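You operate a simulated robot arm through the tools that you are given. There is no shell and no other tool. Be economical: measure what you need, move in short steps, check, and stop when the job is done.

The job below is to be done with a simulated robot arm. You get a single attempt, and the scene is never put back.

TASK
Fill the red-band vial to about its line and push the grey stopper in.
Fine: stand it in the filler's well, swing the spout over, fill, swing it clear, then stopper it.
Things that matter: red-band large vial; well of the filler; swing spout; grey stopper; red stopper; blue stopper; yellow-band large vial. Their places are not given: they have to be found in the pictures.

The check looks at the end state, three seconds after you hand in, the way a careful person would. Anything else that was tipped, shoved, dropped, spilled or broken makes it a failure. Lids that push on must go on centred and level and be pressed home; caps that screw on are set level and turned clockwise until they are tight.

THE ROBOT
A 7-joint arm with a two-finger parallel gripper, fixed in place. Base frame: the origin is at the foot of the arm, x ahead of it, y to its left, z up; the work surface is at about z = 0.005. Units: m, degrees, N and s.
With the tool pointing down near the work surface it reaches from about 0.22 to 0.58 m from the base axis. Its first joint turns from -66.0 to 66.0 degrees. Payload 2.5 kg.
The tool frame sits at the grasp point between the pads (the TCP): z along the fingers, y along the line on which they close. The tips reach 0.023 m beyond it. The gripper opens to 0.094 m. The fingers are 0.038 m wide and 0.01 m thick; the gripper's body (0.054 by 0.096 m) begins 0.039 m behind the TCP.
Orientation is that of the tool frame in the base frame, as [roll, pitch, yaw] about the fixed x, y, z axes, in that order (R = Rz(yaw) Ry(pitch) Rx(roll)). With the fingers straight down and closing along the base's y, the tool's x points along the base's -x, its y along +y and its z along -z.

THE INTERFACE
- The arm moves only by the tool drive_tool. Its argument "rows" is one flat list of numbers, 7 for each row, row after row: the opening in per cent of the stroke, from 0 (shut) to 100 (fully open), then the shift along the tool's x, y, z in mm, then the turn, a rotation vector about the tool's x, y, z in degrees. In form: [claw, tx, ty, tz, ax, ay, az, claw, tx, ty, tz, ax, ay, az, ...]. A call has 1 to 10 rows; each row shifts and turns the commanded pose from where the row before left it, along the tool's axes as they then stand. Each row takes 0.2 s and may step no farther than 0.05 m and 8.6 degrees from the row before; otherwise, or with a gripper value out of range, the whole call is refused. A pose out of reach is approached as far as the arm can. The call stops where the force on the tool passes 70 N (or 10 N more than at its start, if that is more) or the arm is blocked; 0.2 s more then pass. Each finger travels about 0.108 m/s and halts on what it meets, pressing with about 33 N; the grip force reading is that of the motor and also rises with nothing between the fingers. The clock runs only during rows and for 0.2 s after the last one: add rows that do not move to give the fingers time. It gives the time, the measured TCP pose, the force on the tool (base axes), the opening and the grip force at its end, in the units of the frame above (readings bear some noise).
- Cameras (640 x 400 px; columns grow to the right, rows downward): "scene" is fixed at [0.1218, -0.407, 0.5486]; the picture's right is [0.82, -0.58, 0.00], its down [-0.32, -0.45, -0.83] and it looks along [0.48, 0.68, -0.55] (base axes); focal length 314 px, centre (320, 200). "wrist" rides on the gripper at [0.086, 0.016, -0.075] in the tool frame; the picture's right is [-0.18, 0.98, 0.00], its down [-0.58, -0.11, -0.81] and it looks along [-0.79, -0.15, 0.59] (tool axes); focal length 243 px, centre (320, 200).
- camera(camera): a new picture of that camera. The clock stands still meanwhile.
- probe_pixels(camera, pixels): for up to 12 pixels [column, row] of the newest picture of that camera ("zoom" is the newest enlarged one), the place [x, y, z] in the base frame of the surface seen there, good to about 0.002 m. The clock stands still meanwhile.
- inspect(camera, box): a new picture of the part [left, top, right, bottom] of that camera's present view, enlarged. The clock stands still meanwhile.
- sign_off(): hands the job in; it is judged then, once.

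Work in short steps. Measure before you move; look again where a grasp or a placing could have gone wrong, and mend it. You have 80 turns and 38 pictures in all, those below and enlarged ones among them. Open the gripper and draw the arm clear of the work before you hand the job in, unless the task says otherwise; then end with one line.

The tools are called after ">>>" by a JSON object that holds its "op" and its "data". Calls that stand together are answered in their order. drive_tool: Moves the arm, as the interface text tells. Its arguments: {"type":"object","properties":{"rows":{"type":"array","items":{"type":"number"}}},"required":["rows"]} The other tools are called the same way: camera (camera) takes a picture; probe_pixels (camera, pixels) gives the place of the surface under pixels of a picture; inspect (camera, box) takes an enlarged picture of a part of a camera's view; sign_off () hands the job in.

At the start:

```text
clock: 0.0
position: [0.3405, 0.2051, 0.289]
ee_rot: [-179.9, 0.1, 180.0]
force: [0.1, 0.1, 0.4]
finger_gap: 0.094
gripper_force: 0.2
```

scene: 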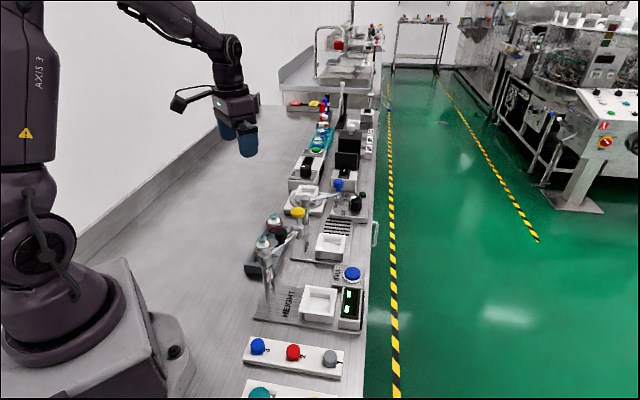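
wrist: 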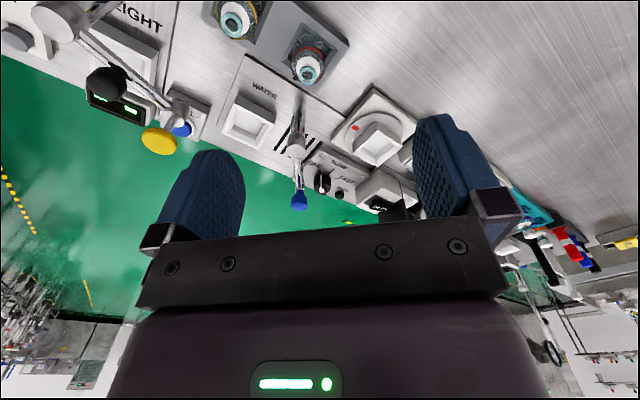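

The scene shows a bench with stoppers near (258-330,350), a filler near (270-350,300), and vials near (270,240). I enlarge those areas.

>>> {"op": "inspect", "data": {"camera": "scene", "box": [220, 200, 400, 312]}}

>>> {"op": "inspect", "data": {"camera": "scene", "box": [230, 250, 390, 400]}}

>>> {"op": "inspect", "data": {"camera": "wrist", "box": [0, 0, 460, 220]}}

```text
3.56 times, centred on (310, 256) of scene
```

zoom: 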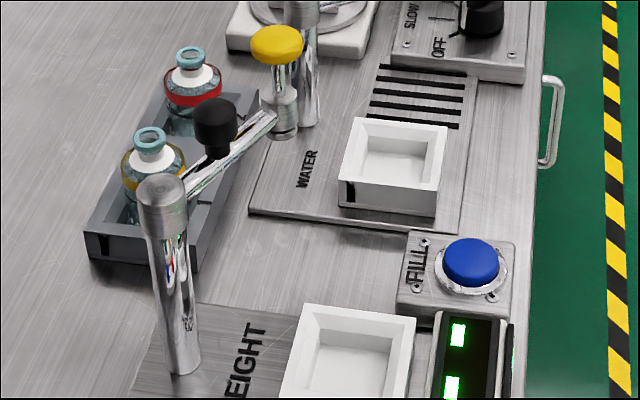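

```text
2.67 times, centred on (310, 325) of scene
```

zoom: 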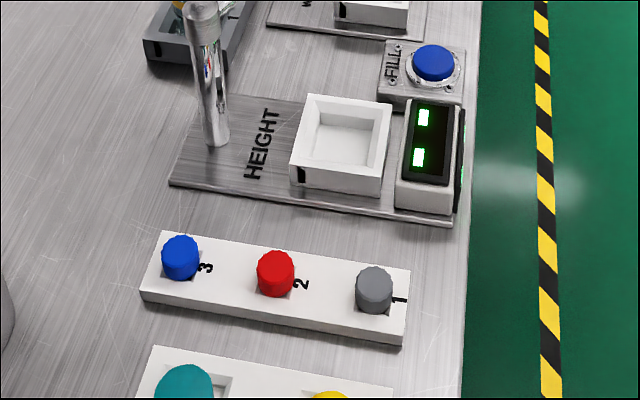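

```text
1.39 times, centred on (230, 110) of wrist
```

zoom: 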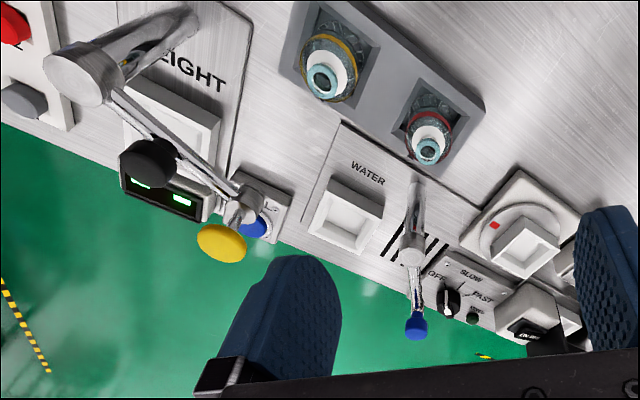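

I measure the key parts: vials, posts, wells, button, knobs and stoppers. The last zoom is the wrist's first; I probe in the scene picture and wrist zoom.

>>> {"op": "probe_pixels", "data": {"camera": "zoom", "pixels": [[428, 150], [440, 128], [321, 80], [85, 75], [240, 212], [220, 243], [148, 162], [262, 225], [410, 245], [415, 325], [345, 225], [170, 130]]}}

>>> {"op": "probe_pixels", "data": {"camera": "scene", "pixels": [[330, 355], [293, 350], [258, 344], [318, 305], [352, 272], [348, 300], [280, 235], [298, 213], [265, 255], [273, 217], [285, 320], [330, 245]]}}

```text
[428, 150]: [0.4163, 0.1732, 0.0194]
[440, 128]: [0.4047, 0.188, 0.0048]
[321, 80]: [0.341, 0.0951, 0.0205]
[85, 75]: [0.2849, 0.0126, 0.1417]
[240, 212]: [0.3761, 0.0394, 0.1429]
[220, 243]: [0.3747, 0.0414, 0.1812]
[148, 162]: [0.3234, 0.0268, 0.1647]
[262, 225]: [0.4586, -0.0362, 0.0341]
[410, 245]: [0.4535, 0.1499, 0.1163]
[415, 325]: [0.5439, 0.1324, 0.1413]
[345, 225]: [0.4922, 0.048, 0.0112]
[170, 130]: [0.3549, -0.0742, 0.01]
```

```text
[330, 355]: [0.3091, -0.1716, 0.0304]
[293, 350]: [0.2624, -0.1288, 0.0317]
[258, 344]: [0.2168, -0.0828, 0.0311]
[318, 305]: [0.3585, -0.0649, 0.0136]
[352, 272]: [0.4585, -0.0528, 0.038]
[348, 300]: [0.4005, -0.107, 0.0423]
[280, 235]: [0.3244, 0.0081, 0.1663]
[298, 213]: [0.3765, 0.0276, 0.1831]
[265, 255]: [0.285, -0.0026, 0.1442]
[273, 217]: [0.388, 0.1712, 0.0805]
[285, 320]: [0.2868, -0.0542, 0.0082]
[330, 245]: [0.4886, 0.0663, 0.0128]
```

Two swing-arm stations exist (HEIGHT/WEIGHT with post at (0.285,0), WATER with post at (0.45,0.15)). I move the wrist camera to look at the front station closely.

>>> {"op": "drive_tool", "data": {"rows": [100, 13, -42, -7, 0, 0, 0, 100, 13, -42, -7, 0, 0, 0, 100, 13, -42, -7, 0, 0, 0, 100, 13, -42, -7, 0, 0, 0, 100, 13, -42, -7, 0, 0, 0, 100, 13, -42, -6, 0, 0, 0, 100, 0, 0, 0, 0, 0, 0]}}

>>> {"op": "camera", "data": {"camera": "wrist"}}

>>> {"op": "inspect", "data": {"camera": "scene", "box": [240, 160, 400, 260]}}

```text
clock: 1.6
position: [0.2614, -0.0502, 0.3322]
ee_rot: [180.0, 0.0, -179.9]
force: [-0.7, 1.1, 0.4]
finger_gap: 0.0941
gripper_force: 0.1
```

```text
32 pictures are left
```

wrist: 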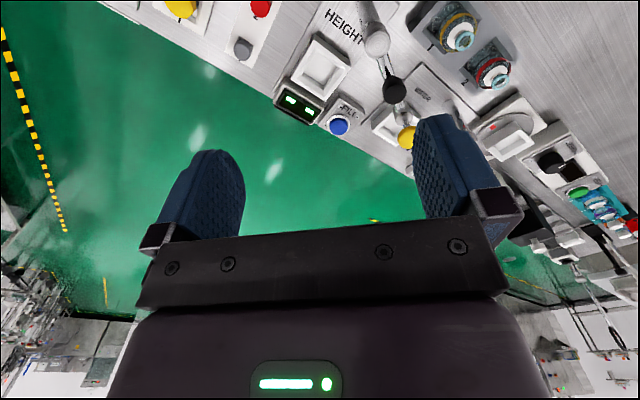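

```text
4.00 times, centred on (320, 210) of scene
```

zoom: 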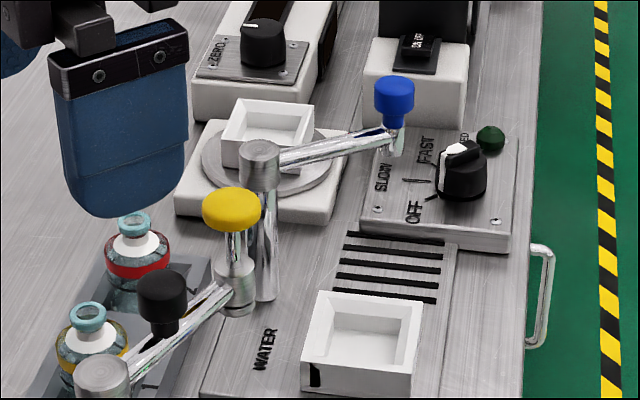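

HEIGHT is a gauge with a plunger; WATER (post at ~(0.453,0.15), blue-capped spout, FILL button) is the filler. I probe vial and spout details in this zoom.

>>> {"op": "probe_pixels", "data": {"camera": "zoom", "pixels": [[134, 222], [134, 240], [138, 270], [88, 315], [395, 85], [393, 110], [398, 145], [260, 150], [335, 150], [365, 335], [340, 300], [415, 310]]}}

>>> {"op": "inspect", "data": {"camera": "wrist", "box": [360, 0, 560, 125]}}

```text
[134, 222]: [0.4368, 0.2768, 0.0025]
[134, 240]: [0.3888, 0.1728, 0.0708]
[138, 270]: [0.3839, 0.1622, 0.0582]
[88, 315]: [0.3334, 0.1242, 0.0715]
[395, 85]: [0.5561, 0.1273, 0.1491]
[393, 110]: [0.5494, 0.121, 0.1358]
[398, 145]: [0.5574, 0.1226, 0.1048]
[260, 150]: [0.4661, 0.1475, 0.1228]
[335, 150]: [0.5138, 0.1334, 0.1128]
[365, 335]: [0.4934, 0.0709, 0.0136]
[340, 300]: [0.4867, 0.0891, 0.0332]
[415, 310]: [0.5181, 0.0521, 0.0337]
```

```text
3.20 times, centred on (460, 62) of wrist
```

zoom: 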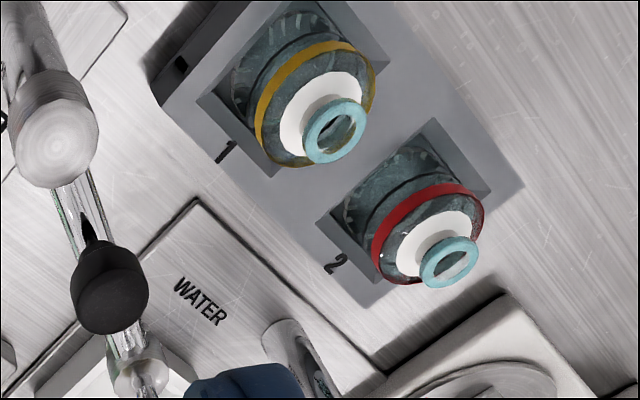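

I probe the red vial's rim, shoulder, holder edges and the well orientation here.

>>> {"op": "probe_pixels", "data": {"camera": "zoom", "pixels": [[425, 262], [470, 245], [440, 285], [455, 240], [400, 240], [470, 195], [378, 262], [488, 220], [440, 120], [320, 225], [492, 185], [375, 215]]}}

```text
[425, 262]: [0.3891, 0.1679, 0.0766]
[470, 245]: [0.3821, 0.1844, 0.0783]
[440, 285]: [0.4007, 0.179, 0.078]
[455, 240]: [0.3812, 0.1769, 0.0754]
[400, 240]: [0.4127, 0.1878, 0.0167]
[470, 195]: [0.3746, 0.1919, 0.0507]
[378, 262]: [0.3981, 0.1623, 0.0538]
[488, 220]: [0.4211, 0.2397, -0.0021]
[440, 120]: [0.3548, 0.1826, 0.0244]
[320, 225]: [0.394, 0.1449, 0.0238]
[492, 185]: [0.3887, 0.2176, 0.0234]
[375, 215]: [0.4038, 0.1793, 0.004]
```

Rim centre ≈ (0.391,0.177,0.078), holder top z 0.024. I move to look at the vial, well and spout more closely.

>>> {"op": "drive_tool", "data": {"rows": [100, -25, 44, 12, 0, 0, 0, 100, -25, 44, 12, 0, 0, 0, 100, -20, 44, 12, 0, 0, 0, 100, -10, 44, 12, 0, 0, 0, 64, 0, 0, 0, 0, 0, 0]}}

>>> {"op": "inspect", "data": {"camera": "wrist", "box": [160, 0, 480, 200]}}

```text
refused: row 1 steps farther than a row can; nothing moved
```

```text
2.00 times, centred on (320, 100) of wrist
```

zoom: 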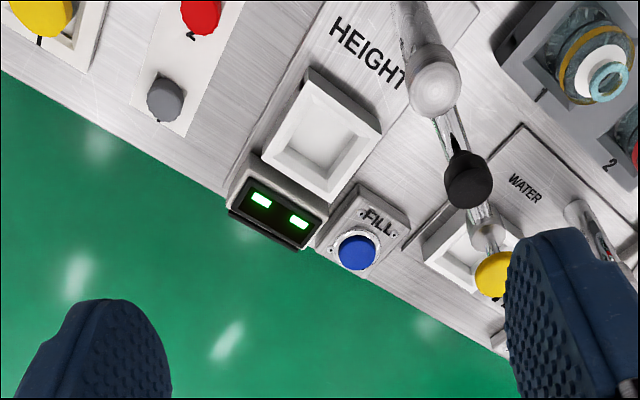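

The step was too long (norm >50 mm); I redo it with shorter rows.

>>> {"op": "drive_tool", "data": {"rows": [100, -16, 36, 10, 0, 0, 0, 100, -16, 36, 10, 0, 0, 0, 100, -16, 36, 10, 0, 0, 0, 100, -16, 36, 10, 0, 0, 0, 64, -16, 36, 10, 0, 0, 0, 64, 0, 0, 0, 0, 0, 0]}}

>>> {"op": "inspect", "data": {"camera": "wrist", "box": [160, 0, 480, 200]}}

```text
clock: 3.0
position: [0.3428, 0.1328, 0.28]
ee_rot: [180.0, -0.1, -179.9]
force: [-0.1, -0.2, -0.5]
finger_gap: 0.0601
gripper_force: 0.0
```

```text
2.00 times, centred on (320, 100) of wrist
```

zoom: 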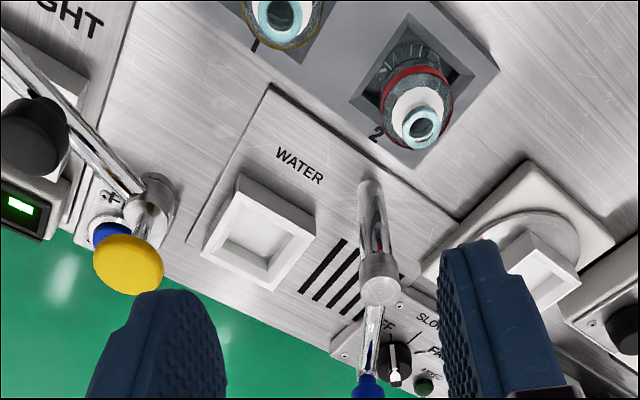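

Clear view: I probe the well's inner corners, rim, post top, post base and vial rim.

>>> {"op": "probe_pixels", "data": {"camera": "zoom", "pixels": [[241, 178], [313, 233], [272, 289], [203, 253], [255, 233], [380, 285], [362, 190], [436, 116], [403, 130], [420, 148], [424, 105], [438, 97]]}}

>>> {"op": "inspect", "data": {"camera": "wrist", "box": [320, 0, 420, 90]}}

```text
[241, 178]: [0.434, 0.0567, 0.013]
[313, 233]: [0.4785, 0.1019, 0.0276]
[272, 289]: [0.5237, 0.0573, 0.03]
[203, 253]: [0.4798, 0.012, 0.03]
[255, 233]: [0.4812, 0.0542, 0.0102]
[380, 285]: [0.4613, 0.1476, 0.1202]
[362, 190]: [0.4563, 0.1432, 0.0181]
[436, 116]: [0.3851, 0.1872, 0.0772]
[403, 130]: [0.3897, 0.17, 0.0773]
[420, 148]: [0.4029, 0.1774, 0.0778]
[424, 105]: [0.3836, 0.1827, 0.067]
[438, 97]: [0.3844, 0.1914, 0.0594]
```

```text
4.44 times, centred on (370, 45) of wrist
```

zoom: 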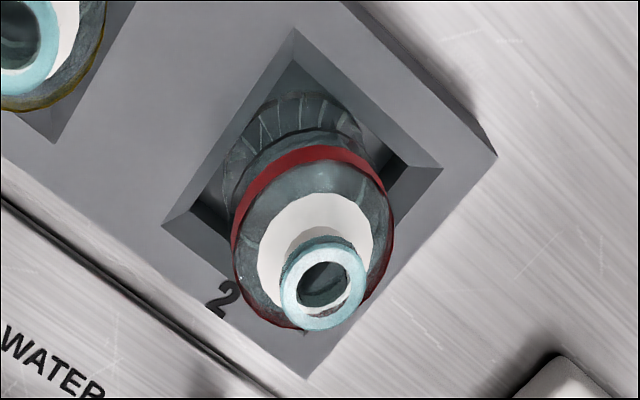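

Well centre ≈ (0.479,0.057), floor z 0.010, rotated 45°; vial axis ≈ (0.3915,0.178). I move over the vial and descend most of the way.

>>> {"op": "drive_tool", "data": {"rows": [75, -24.4, 22.6, 0, 0, 0, 0, 75, -24.3, 22.6, 0, 0, 0, 0, 75, 0, 0, 40, 0, 0, 0, 75, 0, 0, 40, 0, 0, 0, 75, 0, 0, 40, 0, 0, 0, 75, 0, 0, 40, 0, 0, 0, 75, 0, 0, 0, 0, 0, 0]}}

>>> {"op": "camera", "data": {"camera": "wrist"}}

```text
clock: 4.6
position: [0.3915, 0.1782, 0.1179]
ee_rot: [-180.0, 0.0, -179.9]
force: [0.0, 0.0, -0.5]
finger_gap: 0.0704
gripper_force: 0.0
```

```text
26 pictures are left
```

wrist: 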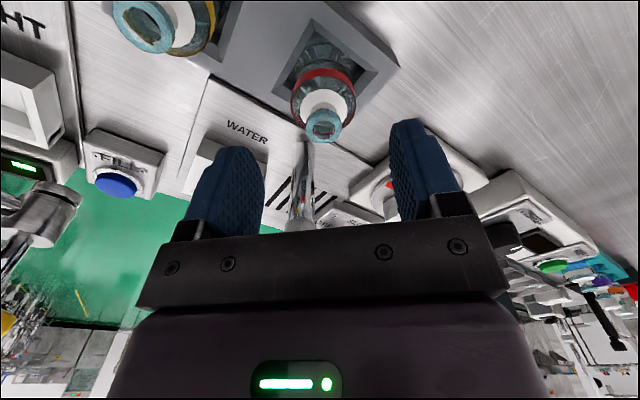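

The vial neck (324,125) is centred between the fingers. I descend to z 0.052 and close.

>>> {"op": "drive_tool", "data": {"rows": [75, 0, 0, 22, 0, 0, 0, 75, 0, 0, 22, 0, 0, 0, 75, 0, 0, 22, 0, 0, 0, 75, 0, 0, 0, 0, 0, 0, 30, 0, 0, 0, 0, 0, 0, 30, 0, 0, 0, 0, 0, 0, 30, 0, 0, 0, 0, 0, 0]}}

>>> {"op": "inspect", "data": {"camera": "scene", "box": [220, 160, 380, 260]}}

```text
clock: 6.2
position: [0.3913, 0.1773, 0.0522]
ee_rot: [-179.9, 0.1, -179.9]
force: [0.3, 0.4, 0.5]
finger_gap: 0.0379
gripper_force: 33.2
```

```text
4.00 times, centred on (300, 210) of scene
```

zoom: 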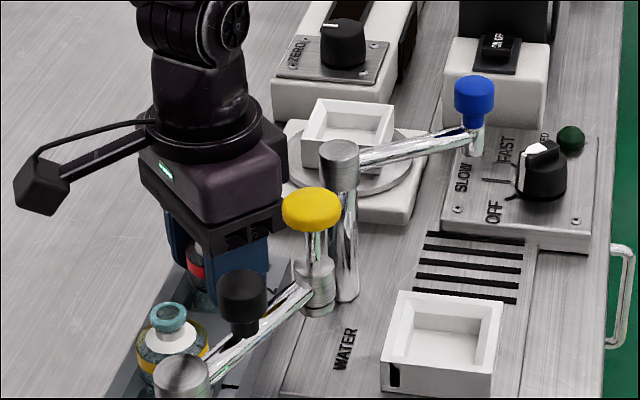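

Held firmly (gap 37.9 mm, 33 N). I lift to z≈0.17 and carry to above the well.

>>> {"op": "drive_tool", "data": {"rows": [30, 0, 0, -10, 0, 0, 0, 30, 0, 0, -28, 0, 0, 0, 30, 0, 0, -40, 0, 0, 0, 30, 0, 0, -40, 0, 0, 0, 30, -22, -30, 0, 0, 0, 0, 30, -22, -30, 0, 0, 0, 0, 30, -22, -30, 0, 0, 0, 0, 30, -21.7, -30.3, 0, 0, 0, 0, 30, 0, 0, 0, 0, 0, 0]}}

>>> {"op": "inspect", "data": {"camera": "scene", "box": [240, 150, 400, 250]}}

>>> {"op": "camera", "data": {"camera": "wrist"}}

```text
clock: 8.2
position: [0.4797, 0.0582, 0.1699]
ee_rot: [-179.9, 0.1, -179.8]
force: [0.0, -0.5, 0.4]
finger_gap: 0.0282
gripper_force: 0.0
```

```text
4.00 times, centred on (320, 200) of scene
```

zoom: 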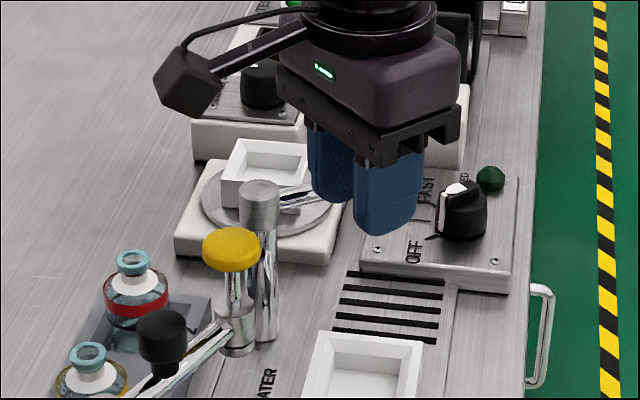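

```text
23 pictures are left
```

wrist: 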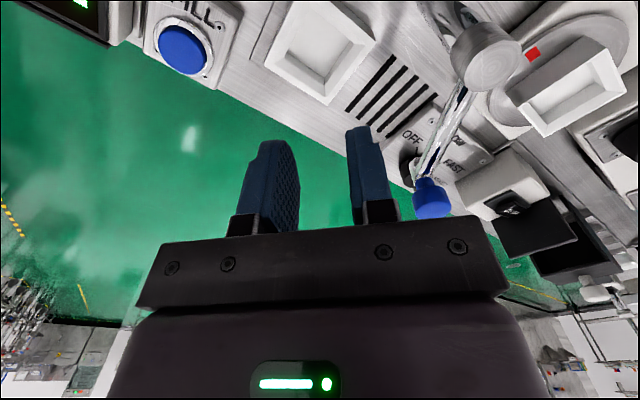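

The vial is not in the fingers (gap 28 mm, force 0): it stayed in the rack, upright. I go back to a viewing position to study its shape.

>>> {"op": "drive_tool", "data": {"rows": [75, 40, 20, 0, 0, 0, 0, 75, 40, 20, 0, 0, 0, 0, 75, 40, 20, 0, 0, 0, 0, 75, 40, 20, 0, 0, 0, 0, 75, 10, 40, 0, 0, 0, 0, 75, 0, 0, 0, 0, 0, 0]}}

>>> {"op": "inspect", "data": {"camera": "scene", "box": [230, 200, 294, 240]}}

>>> {"op": "camera", "data": {"camera": "wrist"}}

```text
clock: 9.6
position: [0.309, 0.1782, 0.17]
ee_rot: [-180.0, 0.0, 180.0]
force: [0.2, -0.3, 0.7]
finger_gap: 0.0709
gripper_force: 0.0
```

```text
10.00 times, centred on (262, 220) of scene
```

zoom: 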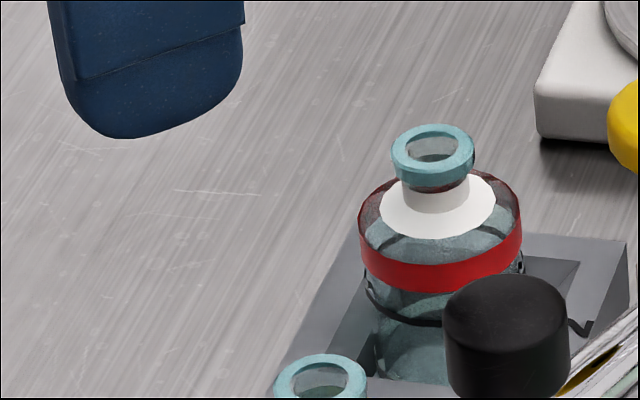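

```text
21 pictures are left
```

wrist: 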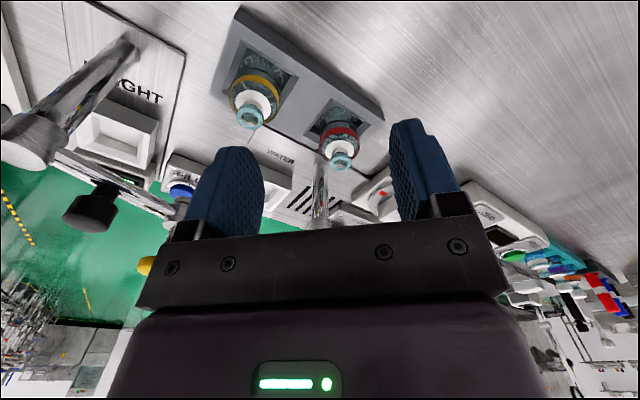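

I probe the vial profile in the zoom: rim, neck, shoulder, band, dark line.

>>> {"op": "probe_pixels", "data": {"camera": "zoom", "pixels": [[432, 130], [432, 180], [435, 200], [437, 225], [437, 250], [437, 262], [437, 275], [437, 288], [400, 318], [475, 170], [370, 270], [432, 162]]}}

```text
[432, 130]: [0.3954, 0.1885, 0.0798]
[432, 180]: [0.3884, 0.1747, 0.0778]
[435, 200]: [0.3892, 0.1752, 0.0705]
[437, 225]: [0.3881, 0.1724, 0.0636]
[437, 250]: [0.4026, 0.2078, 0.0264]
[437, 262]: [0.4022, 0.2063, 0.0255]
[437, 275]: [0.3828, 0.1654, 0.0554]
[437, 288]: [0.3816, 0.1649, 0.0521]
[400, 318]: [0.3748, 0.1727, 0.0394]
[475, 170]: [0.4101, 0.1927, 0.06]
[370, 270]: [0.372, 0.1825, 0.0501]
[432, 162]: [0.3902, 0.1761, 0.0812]
```

Body radius ≈0.019–0.021, band z≈0.053, dark line z≈0.039. I regrasp with a full close command and then lift slowly to check for slip.

>>> {"op": "drive_tool", "data": {"rows": [75, -41.5, 0, 0, 0, 0, 0, 75, -41.5, 1, 0, 0, 0, 0, 75, 0, 0, 40, 0, 0, 0, 75, 0, 0, 40, 0, 0, 0, 75, 0, 0, 25, 0, 0, 0, 75, 0, 0, 14.5, 0, 0, 0, 75, 0, 0, 0, 0, 0, 0, 0, 0, 0, 0, 0, 0, 0, 0, 0, 0, 0, 0, 0, 0, 0, 0, 0, 0, 0, 0, 0, 0]}}

>>> {"op": "camera", "data": {"camera": "wrist"}}

```text
refused: rows must be a list of 7 to 70 entries
```

```text
20 pictures are left
```

wrist: 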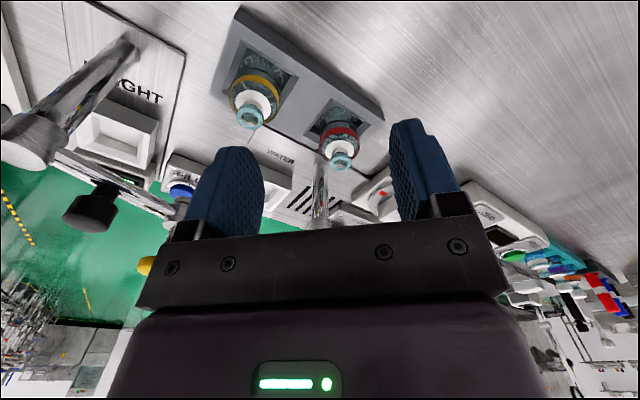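

Too many rows; I split it: first approach and descend, then close.

>>> {"op": "drive_tool", "data": {"rows": [75, -41.5, 0, 0, 0, 0, 0, 75, -41.5, 1, 0, 0, 0, 0, 75, 0, 0, 40, 0, 0, 0, 75, 0, 0, 40, 0, 0, 0, 75, 0, 0, 25, 0, 0, 0, 75, 0, 0, 14.5, 0, 0, 0, 75, 0, 0, 0, 0, 0, 0, 0, 0, 0, 0, 0, 0, 0, 0, 0, 0, 0, 0, 0, 0, 0, 0, 0, 0, 0, 0, 0]}}

>>> {"op": "drive_tool", "data": {"rows": [0, 0, 0, 0, 0, 0, 0, 0, 0, 0, -3, 0, 0, 0, 0, 0, 0, -3, 0, 0, 0, 0, 0, 0, 0, 0, 0, 0]}}

>>> {"op": "inspect", "data": {"camera": "scene", "box": [230, 190, 310, 240]}}

```text
clock: 11.8
position: [0.3918, 0.1776, 0.0513]
ee_rot: [180.0, 0.0, -180.0]
force: [-0.2, 0.7, -0.1]
finger_gap: 0.0379
gripper_force: 32.9
```

```text
clock: 12.8
position: [0.3923, 0.1783, 0.0575]
ee_rot: [180.0, 0.0, -180.0]
force: [0.0, 0.5, -0.1]
finger_gap: 0.0381
gripper_force: 33.2
```

```text
8.00 times, centred on (270, 215) of scene
```

zoom: 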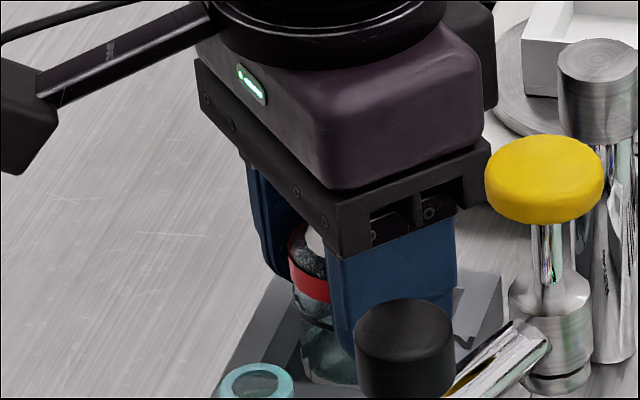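

Grip still holds at 38 mm after 6 mm. I lift 25 mm more in small steps and check the gap.

>>> {"op": "drive_tool", "data": {"rows": [0, 0, 0, -5, 0, 0, 0, 0, 0, 0, -5, 0, 0, 0, 0, 0, 0, -5, 0, 0, 0, 0, 0, 0, -5, 0, 0, 0, 0, 0, 0, -5, 0, 0, 0, 0, 0, 0, 0, 0, 0, 0]}}

>>> {"op": "inspect", "data": {"camera": "scene", "box": [230, 190, 310, 240]}}

```text
clock: 14.2
position: [0.3912, 0.1774, 0.0839]
ee_rot: [179.9, 0.0, 180.0]
force: [0.3, 0.3, -0.6]
finger_gap: 0.0382
gripper_force: 33.3
```

```text
8.00 times, centred on (270, 215) of scene
```

zoom: 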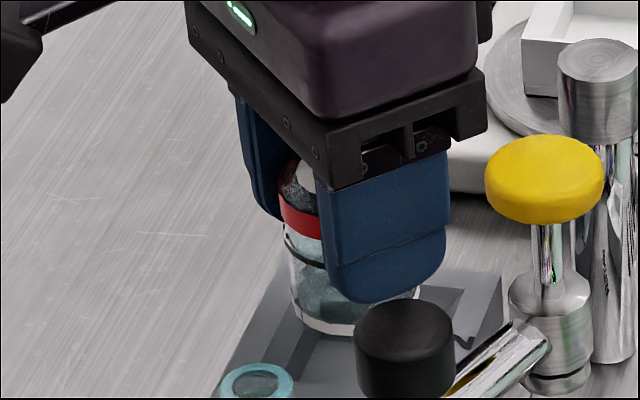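

The vial is lifted out now; abrupt lifting was the trouble. I continue with gentle ramped steps up to z≈0.16.

>>> {"op": "drive_tool", "data": {"rows": [0, 0, 0, -4, 0, 0, 0, 0, 0, 0, -7, 0, 0, 0, 0, 0, 0, -10, 0, 0, 0, 0, 0, 0, -12, 0, 0, 0, 0, 0, 0, -12, 0, 0, 0, 0, 0, 0, -12, 0, 0, 0, 0, 0, 0, -10, 0, 0, 0, 0, 0, 0, -6, 0, 0, 0, 0, 0, 0, -3, 0, 0, 0, 0, 0, 0, 0, 0, 0, 0]}}

>>> {"op": "drive_tool", "data": {"rows": [0, -3, -4, 0, 0, 0, 0, 0, -6, -8, 0, 0, 0, 0, 0, -8.8, -12, 0, 0, 0, 0, 0, -8.8, -12, 0, 0, 0, 0, 0, -8.8, -12, 0, 0, 0, 0, 0, -8.8, -12, 0, 0, 0, 0, 0, -8.8, -12, 0, 0, 0, 0, 0, -8.8, -12, 0, 0, 0, 0, 0, -6, -8, 0, 0, 0, 0, 0, -3, -4, 0, 0, 0, 0]}}

```text
clock: 16.4
position: [0.3911, 0.1787, 0.1594]
ee_rot: [-179.9, 0.1, 180.0]
force: [0.8, 0.3, 0.2]
finger_gap: 0.0382
gripper_force: 32.7
```

```text
clock: 18.6
position: [0.4613, 0.0844, 0.1594]
ee_rot: [180.0, 0.1, -180.0]
force: [-0.2, -0.5, -1.1]
finger_gap: 0.0381
gripper_force: 32.9
```

Still held. I finish the horizontal move and descend partway, then look.

>>> {"op": "drive_tool", "data": {"rows": [0, -3, -5, 0, 0, 0, 0, 0, -5.9, -8.7, 0, 0, 0, 0, 0, -5.8, -8.7, 0, 0, 0, 0, 0, -3, -5, 0, 0, 0, 0, 0, 0, 0, 5, 0, 0, 0, 0, 0, 0, 10, 0, 0, 0, 0, 0, 0, 12, 0, 0, 0, 0, 0, 0, 10, 0, 0, 0, 0, 0, 0, 5, 0, 0, 0, 0, 0, 0, 0, 0, 0, 0]}}

>>> {"op": "inspect", "data": {"camera": "scene", "box": [290, 180, 386, 260]}}

>>> {"op": "inspect", "data": {"camera": "wrist", "box": [200, 0, 420, 150]}}

```text
clock: 20.8
position: [0.4804, 0.0553, 0.1174]
ee_rot: [180.0, 0.0, -180.0]
force: [-0.3, -0.1, -0.7]
finger_gap: 0.0382
gripper_force: 33.3
```

```text
5.00 times, centred on (338, 220) of scene
```

zoom: 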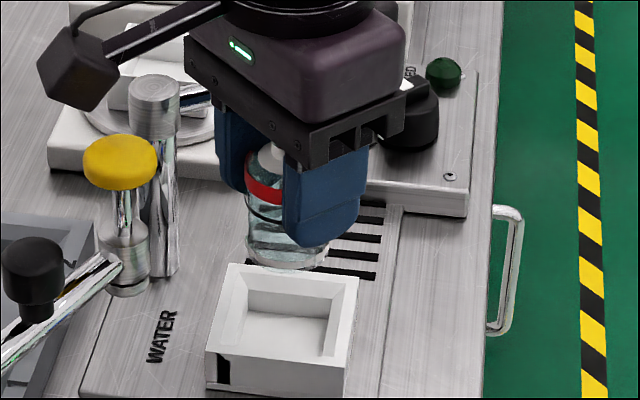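

```text
2.67 times, centred on (310, 75) of wrist
```

zoom: 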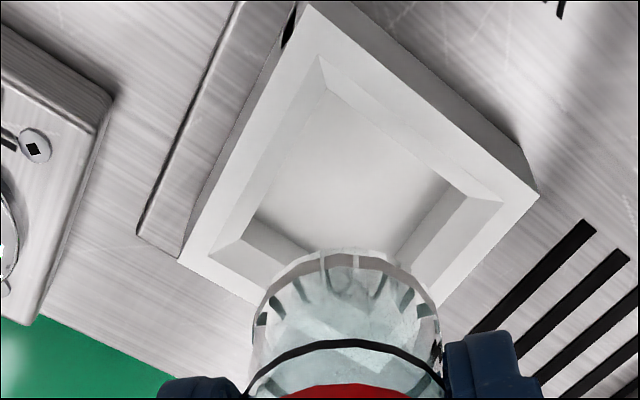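

I probe the well's outer and inner corners here for an accurate centre, plus vial bottom edges.

>>> {"op": "probe_pixels", "data": {"camera": "zoom", "pixels": [[308, 8], [535, 193], [182, 258], [322, 58], [500, 200], [216, 262], [345, 170], [327, 92], [352, 250], [258, 300], [435, 298]]}}

```text
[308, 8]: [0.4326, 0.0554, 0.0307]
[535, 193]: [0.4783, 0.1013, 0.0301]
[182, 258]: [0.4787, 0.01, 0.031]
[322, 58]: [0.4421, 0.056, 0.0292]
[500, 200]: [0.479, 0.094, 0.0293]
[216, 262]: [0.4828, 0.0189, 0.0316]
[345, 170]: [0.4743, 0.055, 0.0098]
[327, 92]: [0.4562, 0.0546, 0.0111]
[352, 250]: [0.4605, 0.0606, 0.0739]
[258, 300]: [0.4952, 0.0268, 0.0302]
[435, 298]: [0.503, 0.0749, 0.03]
```

Well centre (0.4785,0.0557), rim z 0.030, floor 0.010; vial bottom is ~0.0435 below the TCP. I centre and lower gently, to TCP z≈0.056.

>>> {"op": "drive_tool", "data": {"rows": [0, 1, 0.4, 4, 0, 0, 0, 0, 0, 0, 8, 0, 0, 0, 0, 0, 0, 10, 0, 0, 0, 0, 0, 0, 10, 0, 0, 0, 0, 0, 0, 10, 0, 0, 0, 0, 0, 0, 8, 0, 0, 0, 0, 0, 0, 6, 0, 0, 0, 0, 0, 0, 4, 0, 0, 0, 0, 0, 0, 2, 0, 0, 0, 0, 0, 0, 0, 0, 0, 0]}}

>>> {"op": "inspect", "data": {"camera": "scene", "box": [290, 190, 386, 270]}}

```text
clock: 23.0
position: [0.4808, 0.0541, 0.0552]
ee_rot: [179.9, 0.3, -179.9]
force: [-1.8, 2.4, 22.7]
finger_gap: 0.0379
gripper_force: 32.4
```

```text
5.00 times, centred on (338, 230) of scene
```

zoom: 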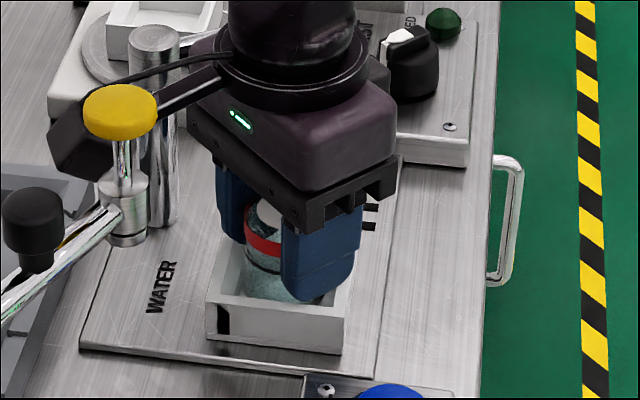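

Force 23 N with vial bottom near floor level: it is seated. I open and rise.

>>> {"op": "drive_tool", "data": {"rows": [42, 0, 0, 0, 0, 0, 0, 65, 0, 0, 0, 0, 0, 0, 65, 0, 0, 0, 0, 0, 0, 65, 0, 0, -15, 0, 0, 0, 65, 0, 0, -35, 0, 0, 0, 65, 0, 0, -40, 0, 0, 0, 65, 0, 0, -40, 0, 0, 0, 65, 0, 0, -30, 0, 0, 0, 65, 0, 0, 0, 0, 0, 0]}}

>>> {"op": "inspect", "data": {"camera": "scene", "box": [290, 170, 410, 270]}}

>>> {"op": "camera", "data": {"camera": "wrist"}}

```text
clock: 25.0
position: [0.4786, 0.0571, 0.2166]
ee_rot: [-180.0, 0.0, 179.9]
force: [0.6, 0.2, -0.3]
finger_gap: 0.0614
gripper_force: 0.2
```

```text
4.00 times, centred on (350, 220) of scene
```

zoom: 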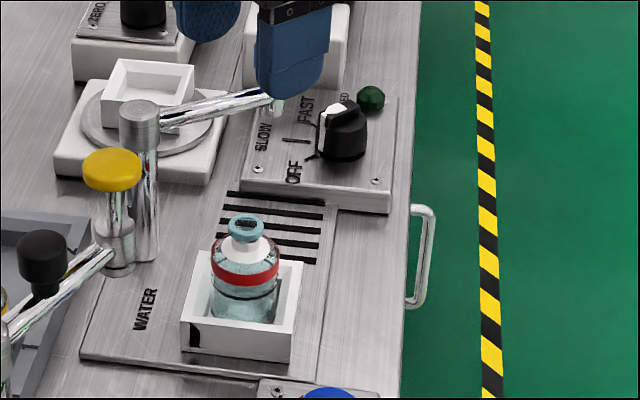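

```text
13 pictures are left
```

wrist: 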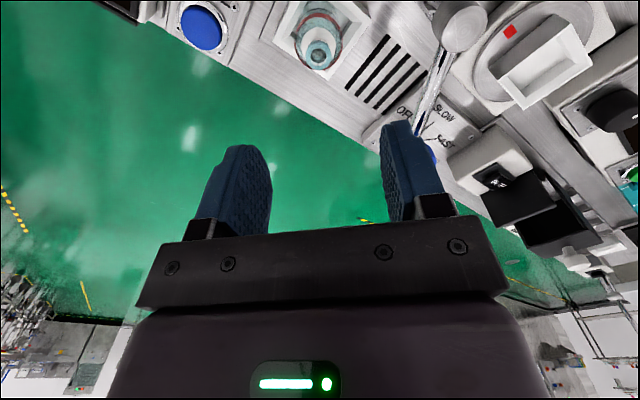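

Vial stands in the well. I probe its rim and the spout parts (no new pictures).

>>> {"op": "probe_pixels", "data": {"camera": "zoom", "pixels": [[245, 215], [245, 242], [228, 230], [263, 230], [245, 275], [222, 293], [245, 298], [140, 110], [200, 105], [278, 110]]}}

>>> {"op": "probe_pixels", "data": {"camera": "wrist", "pixels": [[318, 40], [318, 67], [304, 53], [332, 53], [458, 28], [432, 90], [424, 125], [432, 152], [200, 28], [436, 160]]}}

```text
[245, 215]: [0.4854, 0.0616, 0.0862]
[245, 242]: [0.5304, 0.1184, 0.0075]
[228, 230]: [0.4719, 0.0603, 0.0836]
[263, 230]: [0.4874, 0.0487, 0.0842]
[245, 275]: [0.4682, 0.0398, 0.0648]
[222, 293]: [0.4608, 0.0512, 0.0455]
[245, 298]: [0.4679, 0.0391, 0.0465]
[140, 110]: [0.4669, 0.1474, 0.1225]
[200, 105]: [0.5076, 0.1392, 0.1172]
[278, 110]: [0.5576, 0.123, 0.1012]
```

```text
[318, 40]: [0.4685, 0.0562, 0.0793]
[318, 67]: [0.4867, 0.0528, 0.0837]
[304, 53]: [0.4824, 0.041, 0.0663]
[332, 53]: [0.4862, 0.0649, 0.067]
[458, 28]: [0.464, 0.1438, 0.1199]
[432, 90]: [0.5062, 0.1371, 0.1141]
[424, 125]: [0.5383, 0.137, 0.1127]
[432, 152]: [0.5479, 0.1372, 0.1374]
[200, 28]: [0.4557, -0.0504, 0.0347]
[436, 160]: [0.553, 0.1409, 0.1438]
```

Vial rim z≈0.084 at (0.479,0.055); spout radius matches the well distance. I move to view the blue knob closely.

>>> {"op": "drive_tool", "data": {"rows": [65, 4, 37, -4, 0, 0, 0, 65, 4, 36, 0, 0, 0, 0, 65, 0, 0, 0, 0, 0, 0]}}

>>> {"op": "inspect", "data": {"camera": "wrist", "box": [230, 60, 406, 170]}}

```text
clock: 25.8
position: [0.4712, 0.1307, 0.2212]
ee_rot: [-180.0, 0.1, -180.0]
force: [0.1, 0.0, -0.2]
finger_gap: 0.0612
gripper_force: 0.1
```

```text
3.64 times, centred on (318, 115) of wrist
```

zoom: 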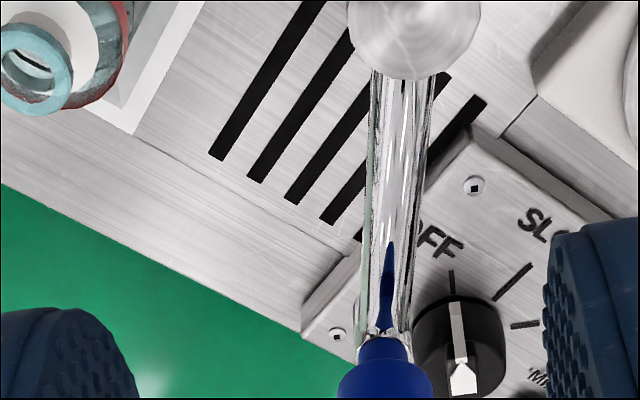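

I probe knob edges, arm and post disc.

>>> {"op": "probe_pixels", "data": {"camera": "zoom", "pixels": [[345, 390], [427, 385], [385, 345], [385, 370], [385, 395], [412, 10], [350, 10], [478, 10], [413, 74], [400, 200], [385, 330]]}}

>>> {"op": "probe_pixels", "data": {"camera": "wrist", "pixels": [[318, 200], [320, 170]]}}

```text
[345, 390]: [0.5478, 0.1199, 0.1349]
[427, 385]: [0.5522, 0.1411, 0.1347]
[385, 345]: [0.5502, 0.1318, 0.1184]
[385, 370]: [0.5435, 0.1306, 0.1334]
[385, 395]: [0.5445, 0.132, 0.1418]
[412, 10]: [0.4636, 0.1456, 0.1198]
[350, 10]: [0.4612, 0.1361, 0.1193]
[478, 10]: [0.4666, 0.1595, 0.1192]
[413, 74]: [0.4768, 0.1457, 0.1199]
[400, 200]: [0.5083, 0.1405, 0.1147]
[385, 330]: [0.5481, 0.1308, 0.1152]
```

```text
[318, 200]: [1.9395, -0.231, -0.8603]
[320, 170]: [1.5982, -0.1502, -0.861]
```

Knob centre ≈ (0.554,0.1305), radius 10.5 mm, z 0.13–0.15; post axis (0.465,0.1475). I check nearby tall items for clearance.

>>> {"op": "probe_pixels", "data": {"camera": "scene", "pixels": [[347, 132], [347, 150], [340, 170], [355, 180], [335, 160], [357, 202], [368, 192], [366, 140]]}}

```text
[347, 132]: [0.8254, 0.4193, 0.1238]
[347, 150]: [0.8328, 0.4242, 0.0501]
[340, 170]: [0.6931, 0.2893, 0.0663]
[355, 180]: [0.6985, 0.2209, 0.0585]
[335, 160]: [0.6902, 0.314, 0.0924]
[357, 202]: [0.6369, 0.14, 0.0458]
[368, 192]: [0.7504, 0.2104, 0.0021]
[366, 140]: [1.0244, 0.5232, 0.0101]
```

All clear. I move over the knob, descend to z≈0.147 and close on it.

>>> {"op": "drive_tool", "data": {"rows": [50, -42, 0, 0, 0, 0, 0, 50, -40.8, -0.2, 0, 0, 0, 0, 50, 0, 0, 30, 0, 0, 0, 50, 0, 0, 30, 0, 0, 0, 50, 0, 0, 14, 0, 0, 0, 50, 0, 0, 0, 0, 0, 0, 0, 0, 0, 0, 0, 0, 0, 0, 0, 0, 0, 0, 0, 0, 0, 0, 0, 0, 0, 0, 0]}}

```text
clock: 27.8
position: [0.5549, 0.1282, 0.1446]
ee_rot: [180.0, 0.1, 180.0]
force: [-0.8, -0.5, -1.9]
finger_gap: 0.0255
gripper_force: 44.8
```

Something ~25 mm is gripped (knob). I start the swing with three arc steps and check forces.

>>> {"op": "drive_tool", "data": {"rows": [0, 2.21, -9.02, 0, 0, 0, 5.875, 0, 2.21, -9.02, 0, 0, 0, 5.875, 0, 2.21, -9.02, 0, 0, 0, 5.875, 0, 0, 0, 0, 0, 0, 0]}}

>>> {"op": "inspect", "data": {"camera": "scene", "box": [290, 150, 410, 250]}}

```text
clock: 28.8
position: [0.5437, 0.1048, 0.1441]
ee_rot: [180.0, -0.3, 162.3]
force: [-11.8, 5.1, -7.9]
finger_gap: 0.0255
gripper_force: 44.9
```

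```text
4.00 times, centred on (350, 200) of scene
```

zoom: 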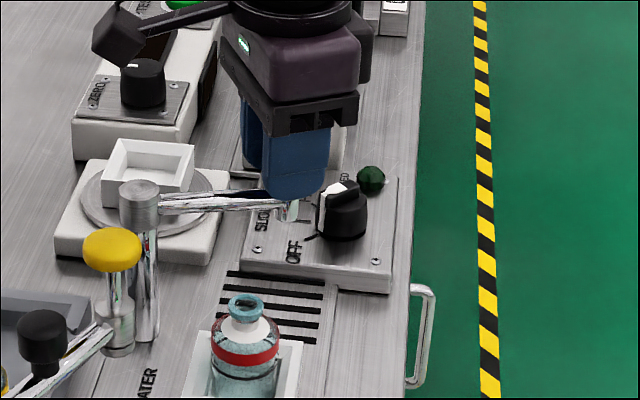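

The arm follows the knob. I continue with five more arc steps.

>>> {"op": "drive_tool", "data": {"rows": [0, 2.21, -9.02, 0, 0, 0, 5.875, 0, 2.21, -9.02, 0, 0, 0, 5.875, 0, 2.21, -9.02, 0, 0, 0, 5.875, 0, 2.21, -9.02, 0, 0, 0, 5.875, 0, 2.21, -9.02, 0, 0, 0, 5.875, 0, 0, 0, 0, 0, 0, 0]}}

```text
clock: 30.2
position: [0.5126, 0.0731, 0.143]
ee_rot: [179.9, -0.2, 133.2]
force: [-9.5, 17.3, -12.9]
finger_gap: 0.0256
gripper_force: 44.4
```

On track: forces modest. Four more steps to bring the spout over the vial.

>>> {"op": "drive_tool", "data": {"rows": [0, 2.21, -9.02, 0, 0, 0, 5.875, 0, 2.21, -9.02, 0, 0, 0, 5.875, 0, 2.21, -9.02, 0, 0, 0, 5.875, 0, 2.21, -9.02, 0, 0, 0, 5.875, 0, 0, 0, 0, 0, 0, 0, 0, 0, 0, 0, 0, 0, 0]}}

>>> {"op": "inspect", "data": {"camera": "scene", "box": [300, 180, 396, 260]}}

```text
clock: 31.6
position: [0.4798, 0.0596, 0.1442]
ee_rot: [179.8, -0.2, 109.6]
force: [6.2, 22.4, -10.8]
finger_gap: 0.0254
gripper_force: 45.0
```

```text
5.00 times, centred on (348, 220) of scene
```

zoom: 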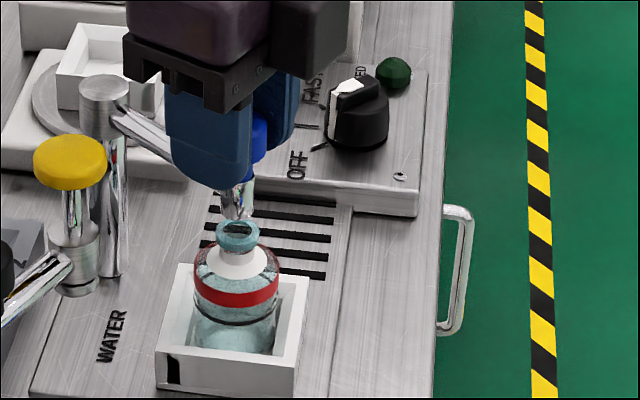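

I probe nozzle tip and mouth positions.

>>> {"op": "probe_pixels", "data": {"camera": "zoom", "pixels": [[238, 190], [238, 200], [238, 214], [226, 205], [250, 205], [238, 247], [220, 235], [258, 235], [238, 228], [104, 85]]}}

```text
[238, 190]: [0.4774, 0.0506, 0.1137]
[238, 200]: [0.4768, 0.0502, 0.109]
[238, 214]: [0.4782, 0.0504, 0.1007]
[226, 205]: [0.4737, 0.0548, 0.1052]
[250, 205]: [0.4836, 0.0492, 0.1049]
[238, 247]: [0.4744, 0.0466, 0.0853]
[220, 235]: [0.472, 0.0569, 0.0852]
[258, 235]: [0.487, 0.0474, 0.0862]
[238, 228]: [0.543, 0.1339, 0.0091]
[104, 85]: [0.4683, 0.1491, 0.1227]
```

Nozzle axis ≈ (0.481,0.055) and mouth ≈ (0.480,0.0545): aligned. I release and rise.

>>> {"op": "drive_tool", "data": {"rows": [40, 0, 0, 0, 0, 0, 0, 55, 0, 0, 0, 0, 0, 0, 55, 0, 0, 0, 0, 0, 0, 55, 0, 0, -20, 0, 0, 0, 55, 0, 0, -40, 0, 0, 0, 55, 0, 0, -30, 0, 0, 0, 55, 0, 0, 0, 0, 0, 0]}}

>>> {"op": "inspect", "data": {"camera": "scene", "box": [300, 190, 396, 290]}}

```text
clock: 33.2
position: [0.4786, 0.0589, 0.2347]
ee_rot: [180.0, 0.0, 109.5]
force: [0.1, -0.4, 0.1]
finger_gap: 0.0516
gripper_force: 0.0
```

```text
4.00 times, centred on (348, 240) of scene
```

zoom: 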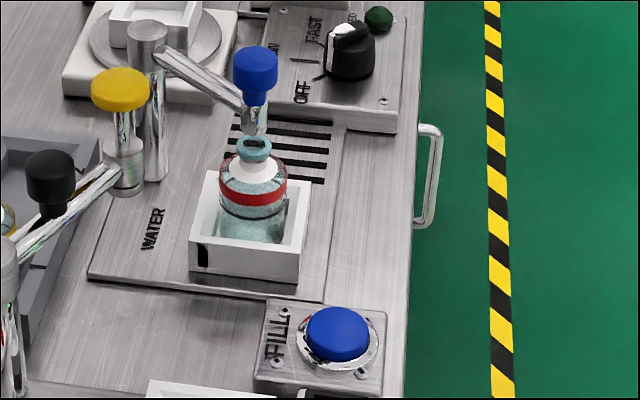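

The spout stays over the mouth. I probe the FILL button and the knob's new place.

>>> {"op": "probe_pixels", "data": {"camera": "zoom", "pixels": [[337, 325], [337, 310], [337, 340], [310, 328], [365, 328], [305, 350], [257, 55], [254, 125], [148, 30], [252, 210], [252, 185], [252, 235]]}}

```text
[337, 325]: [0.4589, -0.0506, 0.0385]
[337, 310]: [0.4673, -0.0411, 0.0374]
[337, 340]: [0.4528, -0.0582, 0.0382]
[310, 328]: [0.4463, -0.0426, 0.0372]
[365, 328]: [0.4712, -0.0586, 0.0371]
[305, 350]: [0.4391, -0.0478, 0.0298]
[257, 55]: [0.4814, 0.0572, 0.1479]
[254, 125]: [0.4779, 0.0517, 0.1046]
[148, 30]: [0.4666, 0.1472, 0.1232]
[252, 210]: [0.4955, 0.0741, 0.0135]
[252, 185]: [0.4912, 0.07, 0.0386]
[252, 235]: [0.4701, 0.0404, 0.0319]
```

Button centre (0.459,−0.0505), top z 0.038. To keep the wrist camera clear of the gauge I turn the tool back to yaw ≈195 while high, closing the fingers.

>>> {"op": "drive_tool", "data": {"rows": [0, 0, 0, 0, 0, 0, -8.55, 0, 0, 0, 0, 0, 0, -8.55, 0, 0, 0, 0, 0, 0, -8.55, 0, 0, 0, 0, 0, 0, -8.55, 0, 0, 0, 0, 0, 0, -8.55, 0, 0, 0, 0, 0, 0, -8.55, 0, 0, 0, 0, 0, 0, -8.55, 0, 0, 0, 0, 0, 0, -8.55, 0, 0, 0, 0, 0, 0, -8.55, 0, 0, 0, 0, 0, 0, -8.55]}}

```text
clock: 35.4
position: [0.4799, 0.0553, 0.2351]
ee_rot: [179.9, 0.0, -165.0]
force: [-0.2, 0.7, -0.7]
finger_gap: 0.0
gripper_force: 32.7
```

Yaw is −165 as wanted. I move over the button and descend to tips ≈14 mm above it.

>>> {"op": "drive_tool", "data": {"rows": [0, 15.9, -32.3, 0, 0, 0, 0, 0, 15.9, -32.3, 0, 0, 0, 0, 0, 15.8, -32.2, 0, 0, 0, 0, 0, 0, 0, 40, 0, 0, 0, 0, 0, 0, 40, 0, 0, 0, 0, 0, 0, 40, 0, 0, 0, 0, 0, 0, 38, 0, 0, 0, 0, 0, 0, 0, 0, 0, 0]}}

```text
clock: 37.2
position: [0.4573, -0.0494, 0.0783]
ee_rot: [-180.0, 0.0, -164.9]
force: [0.4, -0.9, 0.8]
finger_gap: 0.0001
gripper_force: 33.0
```

I make a first brief press (to z≈0.058) and retract, then look at the vial.

>>> {"op": "drive_tool", "data": {"rows": [0, 0, 0, 14.5, 0, 0, 0, 0, 0, 0, 6, 0, 0, 0, 0, 0, 0, 0, 0, 0, 0]}}

>>> {"op": "inspect", "data": {"camera": "scene", "box": [316, 210, 364, 270]}}

```text
clock: 38.0
position: [0.4572, -0.0492, 0.0566]
ee_rot: [180.0, 0.0, -165.0]
force: [-1.0, 0.1, 1.4]
finger_gap: 0.0002
gripper_force: 33.5
```

```text
6.67 times, centred on (340, 240) of scene
```

zoom: 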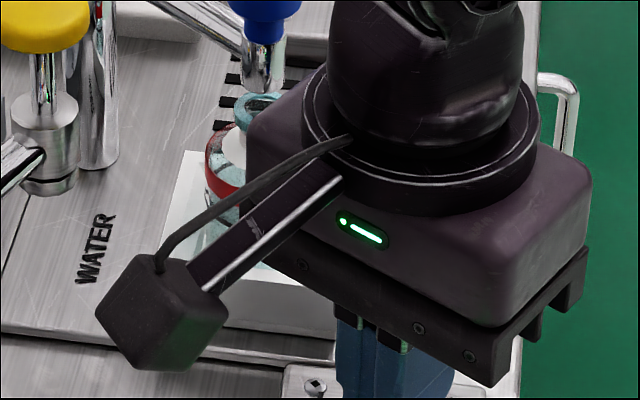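

The hand hides the vial and the force is only 1.4 N, so contact is unclear. I press 2 mm more and read the force.

>>> {"op": "drive_tool", "data": {"rows": [0, 0, 0, 2, 0, 0, 0]}}

```text
clock: 38.4
position: [0.4573, -0.0489, 0.0552]
ee_rot: [179.9, 0.0, -165.0]
force: [-1.3, 0.6, 3.2]
finger_gap: 0.0
gripper_force: 33.2
```

Force rises (3.2 N): on the button spring now. I retract high and look at the vial level.

>>> {"op": "drive_tool", "data": {"rows": [0, 0, 0, -20, 0, 0, 0, 0, 0, 0, -45, 0, 0, 0, 0, 0, 0, -45, 0, 0, 0, 0, 0, 0, -45, 0, 0, 0, 0, 0, 0, -45, 0, 0, 0, 0, 0, 0, 0, 0, 0, 0]}}

>>> {"op": "inspect", "data": {"camera": "scene", "box": [340, 210, 388, 240]}}

```text
clock: 39.8
position: [0.4574, -0.0473, 0.255]
ee_rot: [180.0, 0.0, -165.0]
force: [0.6, -1.0, 0.0]
finger_gap: 0.0
gripper_force: 33.3
```

```text
13.33 times, centred on (364, 225) of scene
```

zoom: 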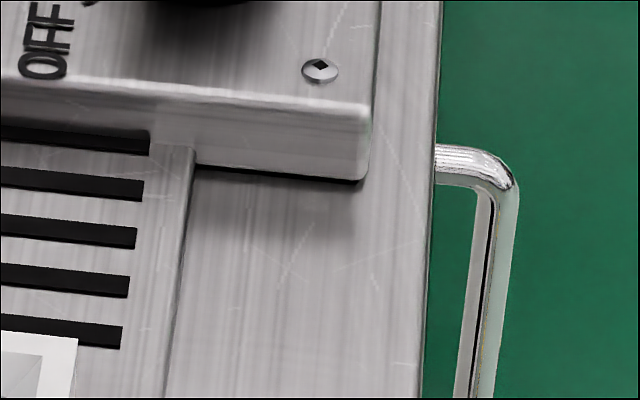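

Wrong crop: the vial sits near full-frame (331,237). I look there.

>>> {"op": "inspect", "data": {"camera": "scene", "box": [307, 215, 355, 255]}}

```text
10.00 times, centred on (331, 235) of scene
```

zoom: 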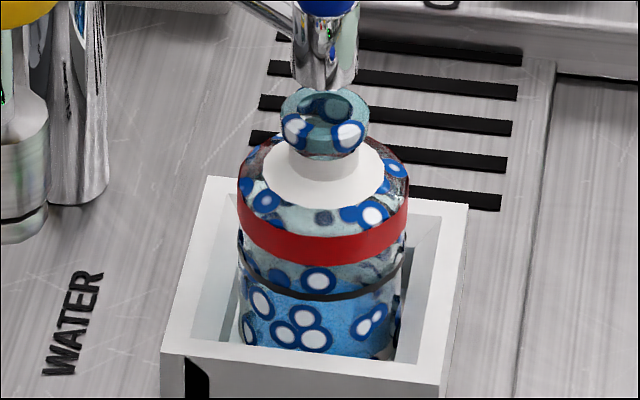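

Water is in the vial, near the line (dark ring at row ~298). I probe down the body to find the water surface.

>>> {"op": "probe_pixels", "data": {"camera": "zoom", "pixels": [[340, 262], [340, 270], [340, 280], [345, 290], [340, 297], [345, 310], [340, 330], [370, 300], [375, 265], [290, 270], [270, 265], [255, 240]]}}

```text
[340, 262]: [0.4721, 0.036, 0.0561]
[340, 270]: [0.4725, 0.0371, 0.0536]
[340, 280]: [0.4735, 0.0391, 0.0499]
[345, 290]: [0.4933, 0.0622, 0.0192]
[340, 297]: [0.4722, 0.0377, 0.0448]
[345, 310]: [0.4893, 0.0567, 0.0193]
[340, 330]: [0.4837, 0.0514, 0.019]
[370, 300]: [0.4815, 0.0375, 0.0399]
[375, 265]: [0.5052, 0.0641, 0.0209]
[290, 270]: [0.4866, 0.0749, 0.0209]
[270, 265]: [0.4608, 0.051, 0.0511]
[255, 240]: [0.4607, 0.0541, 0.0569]
```

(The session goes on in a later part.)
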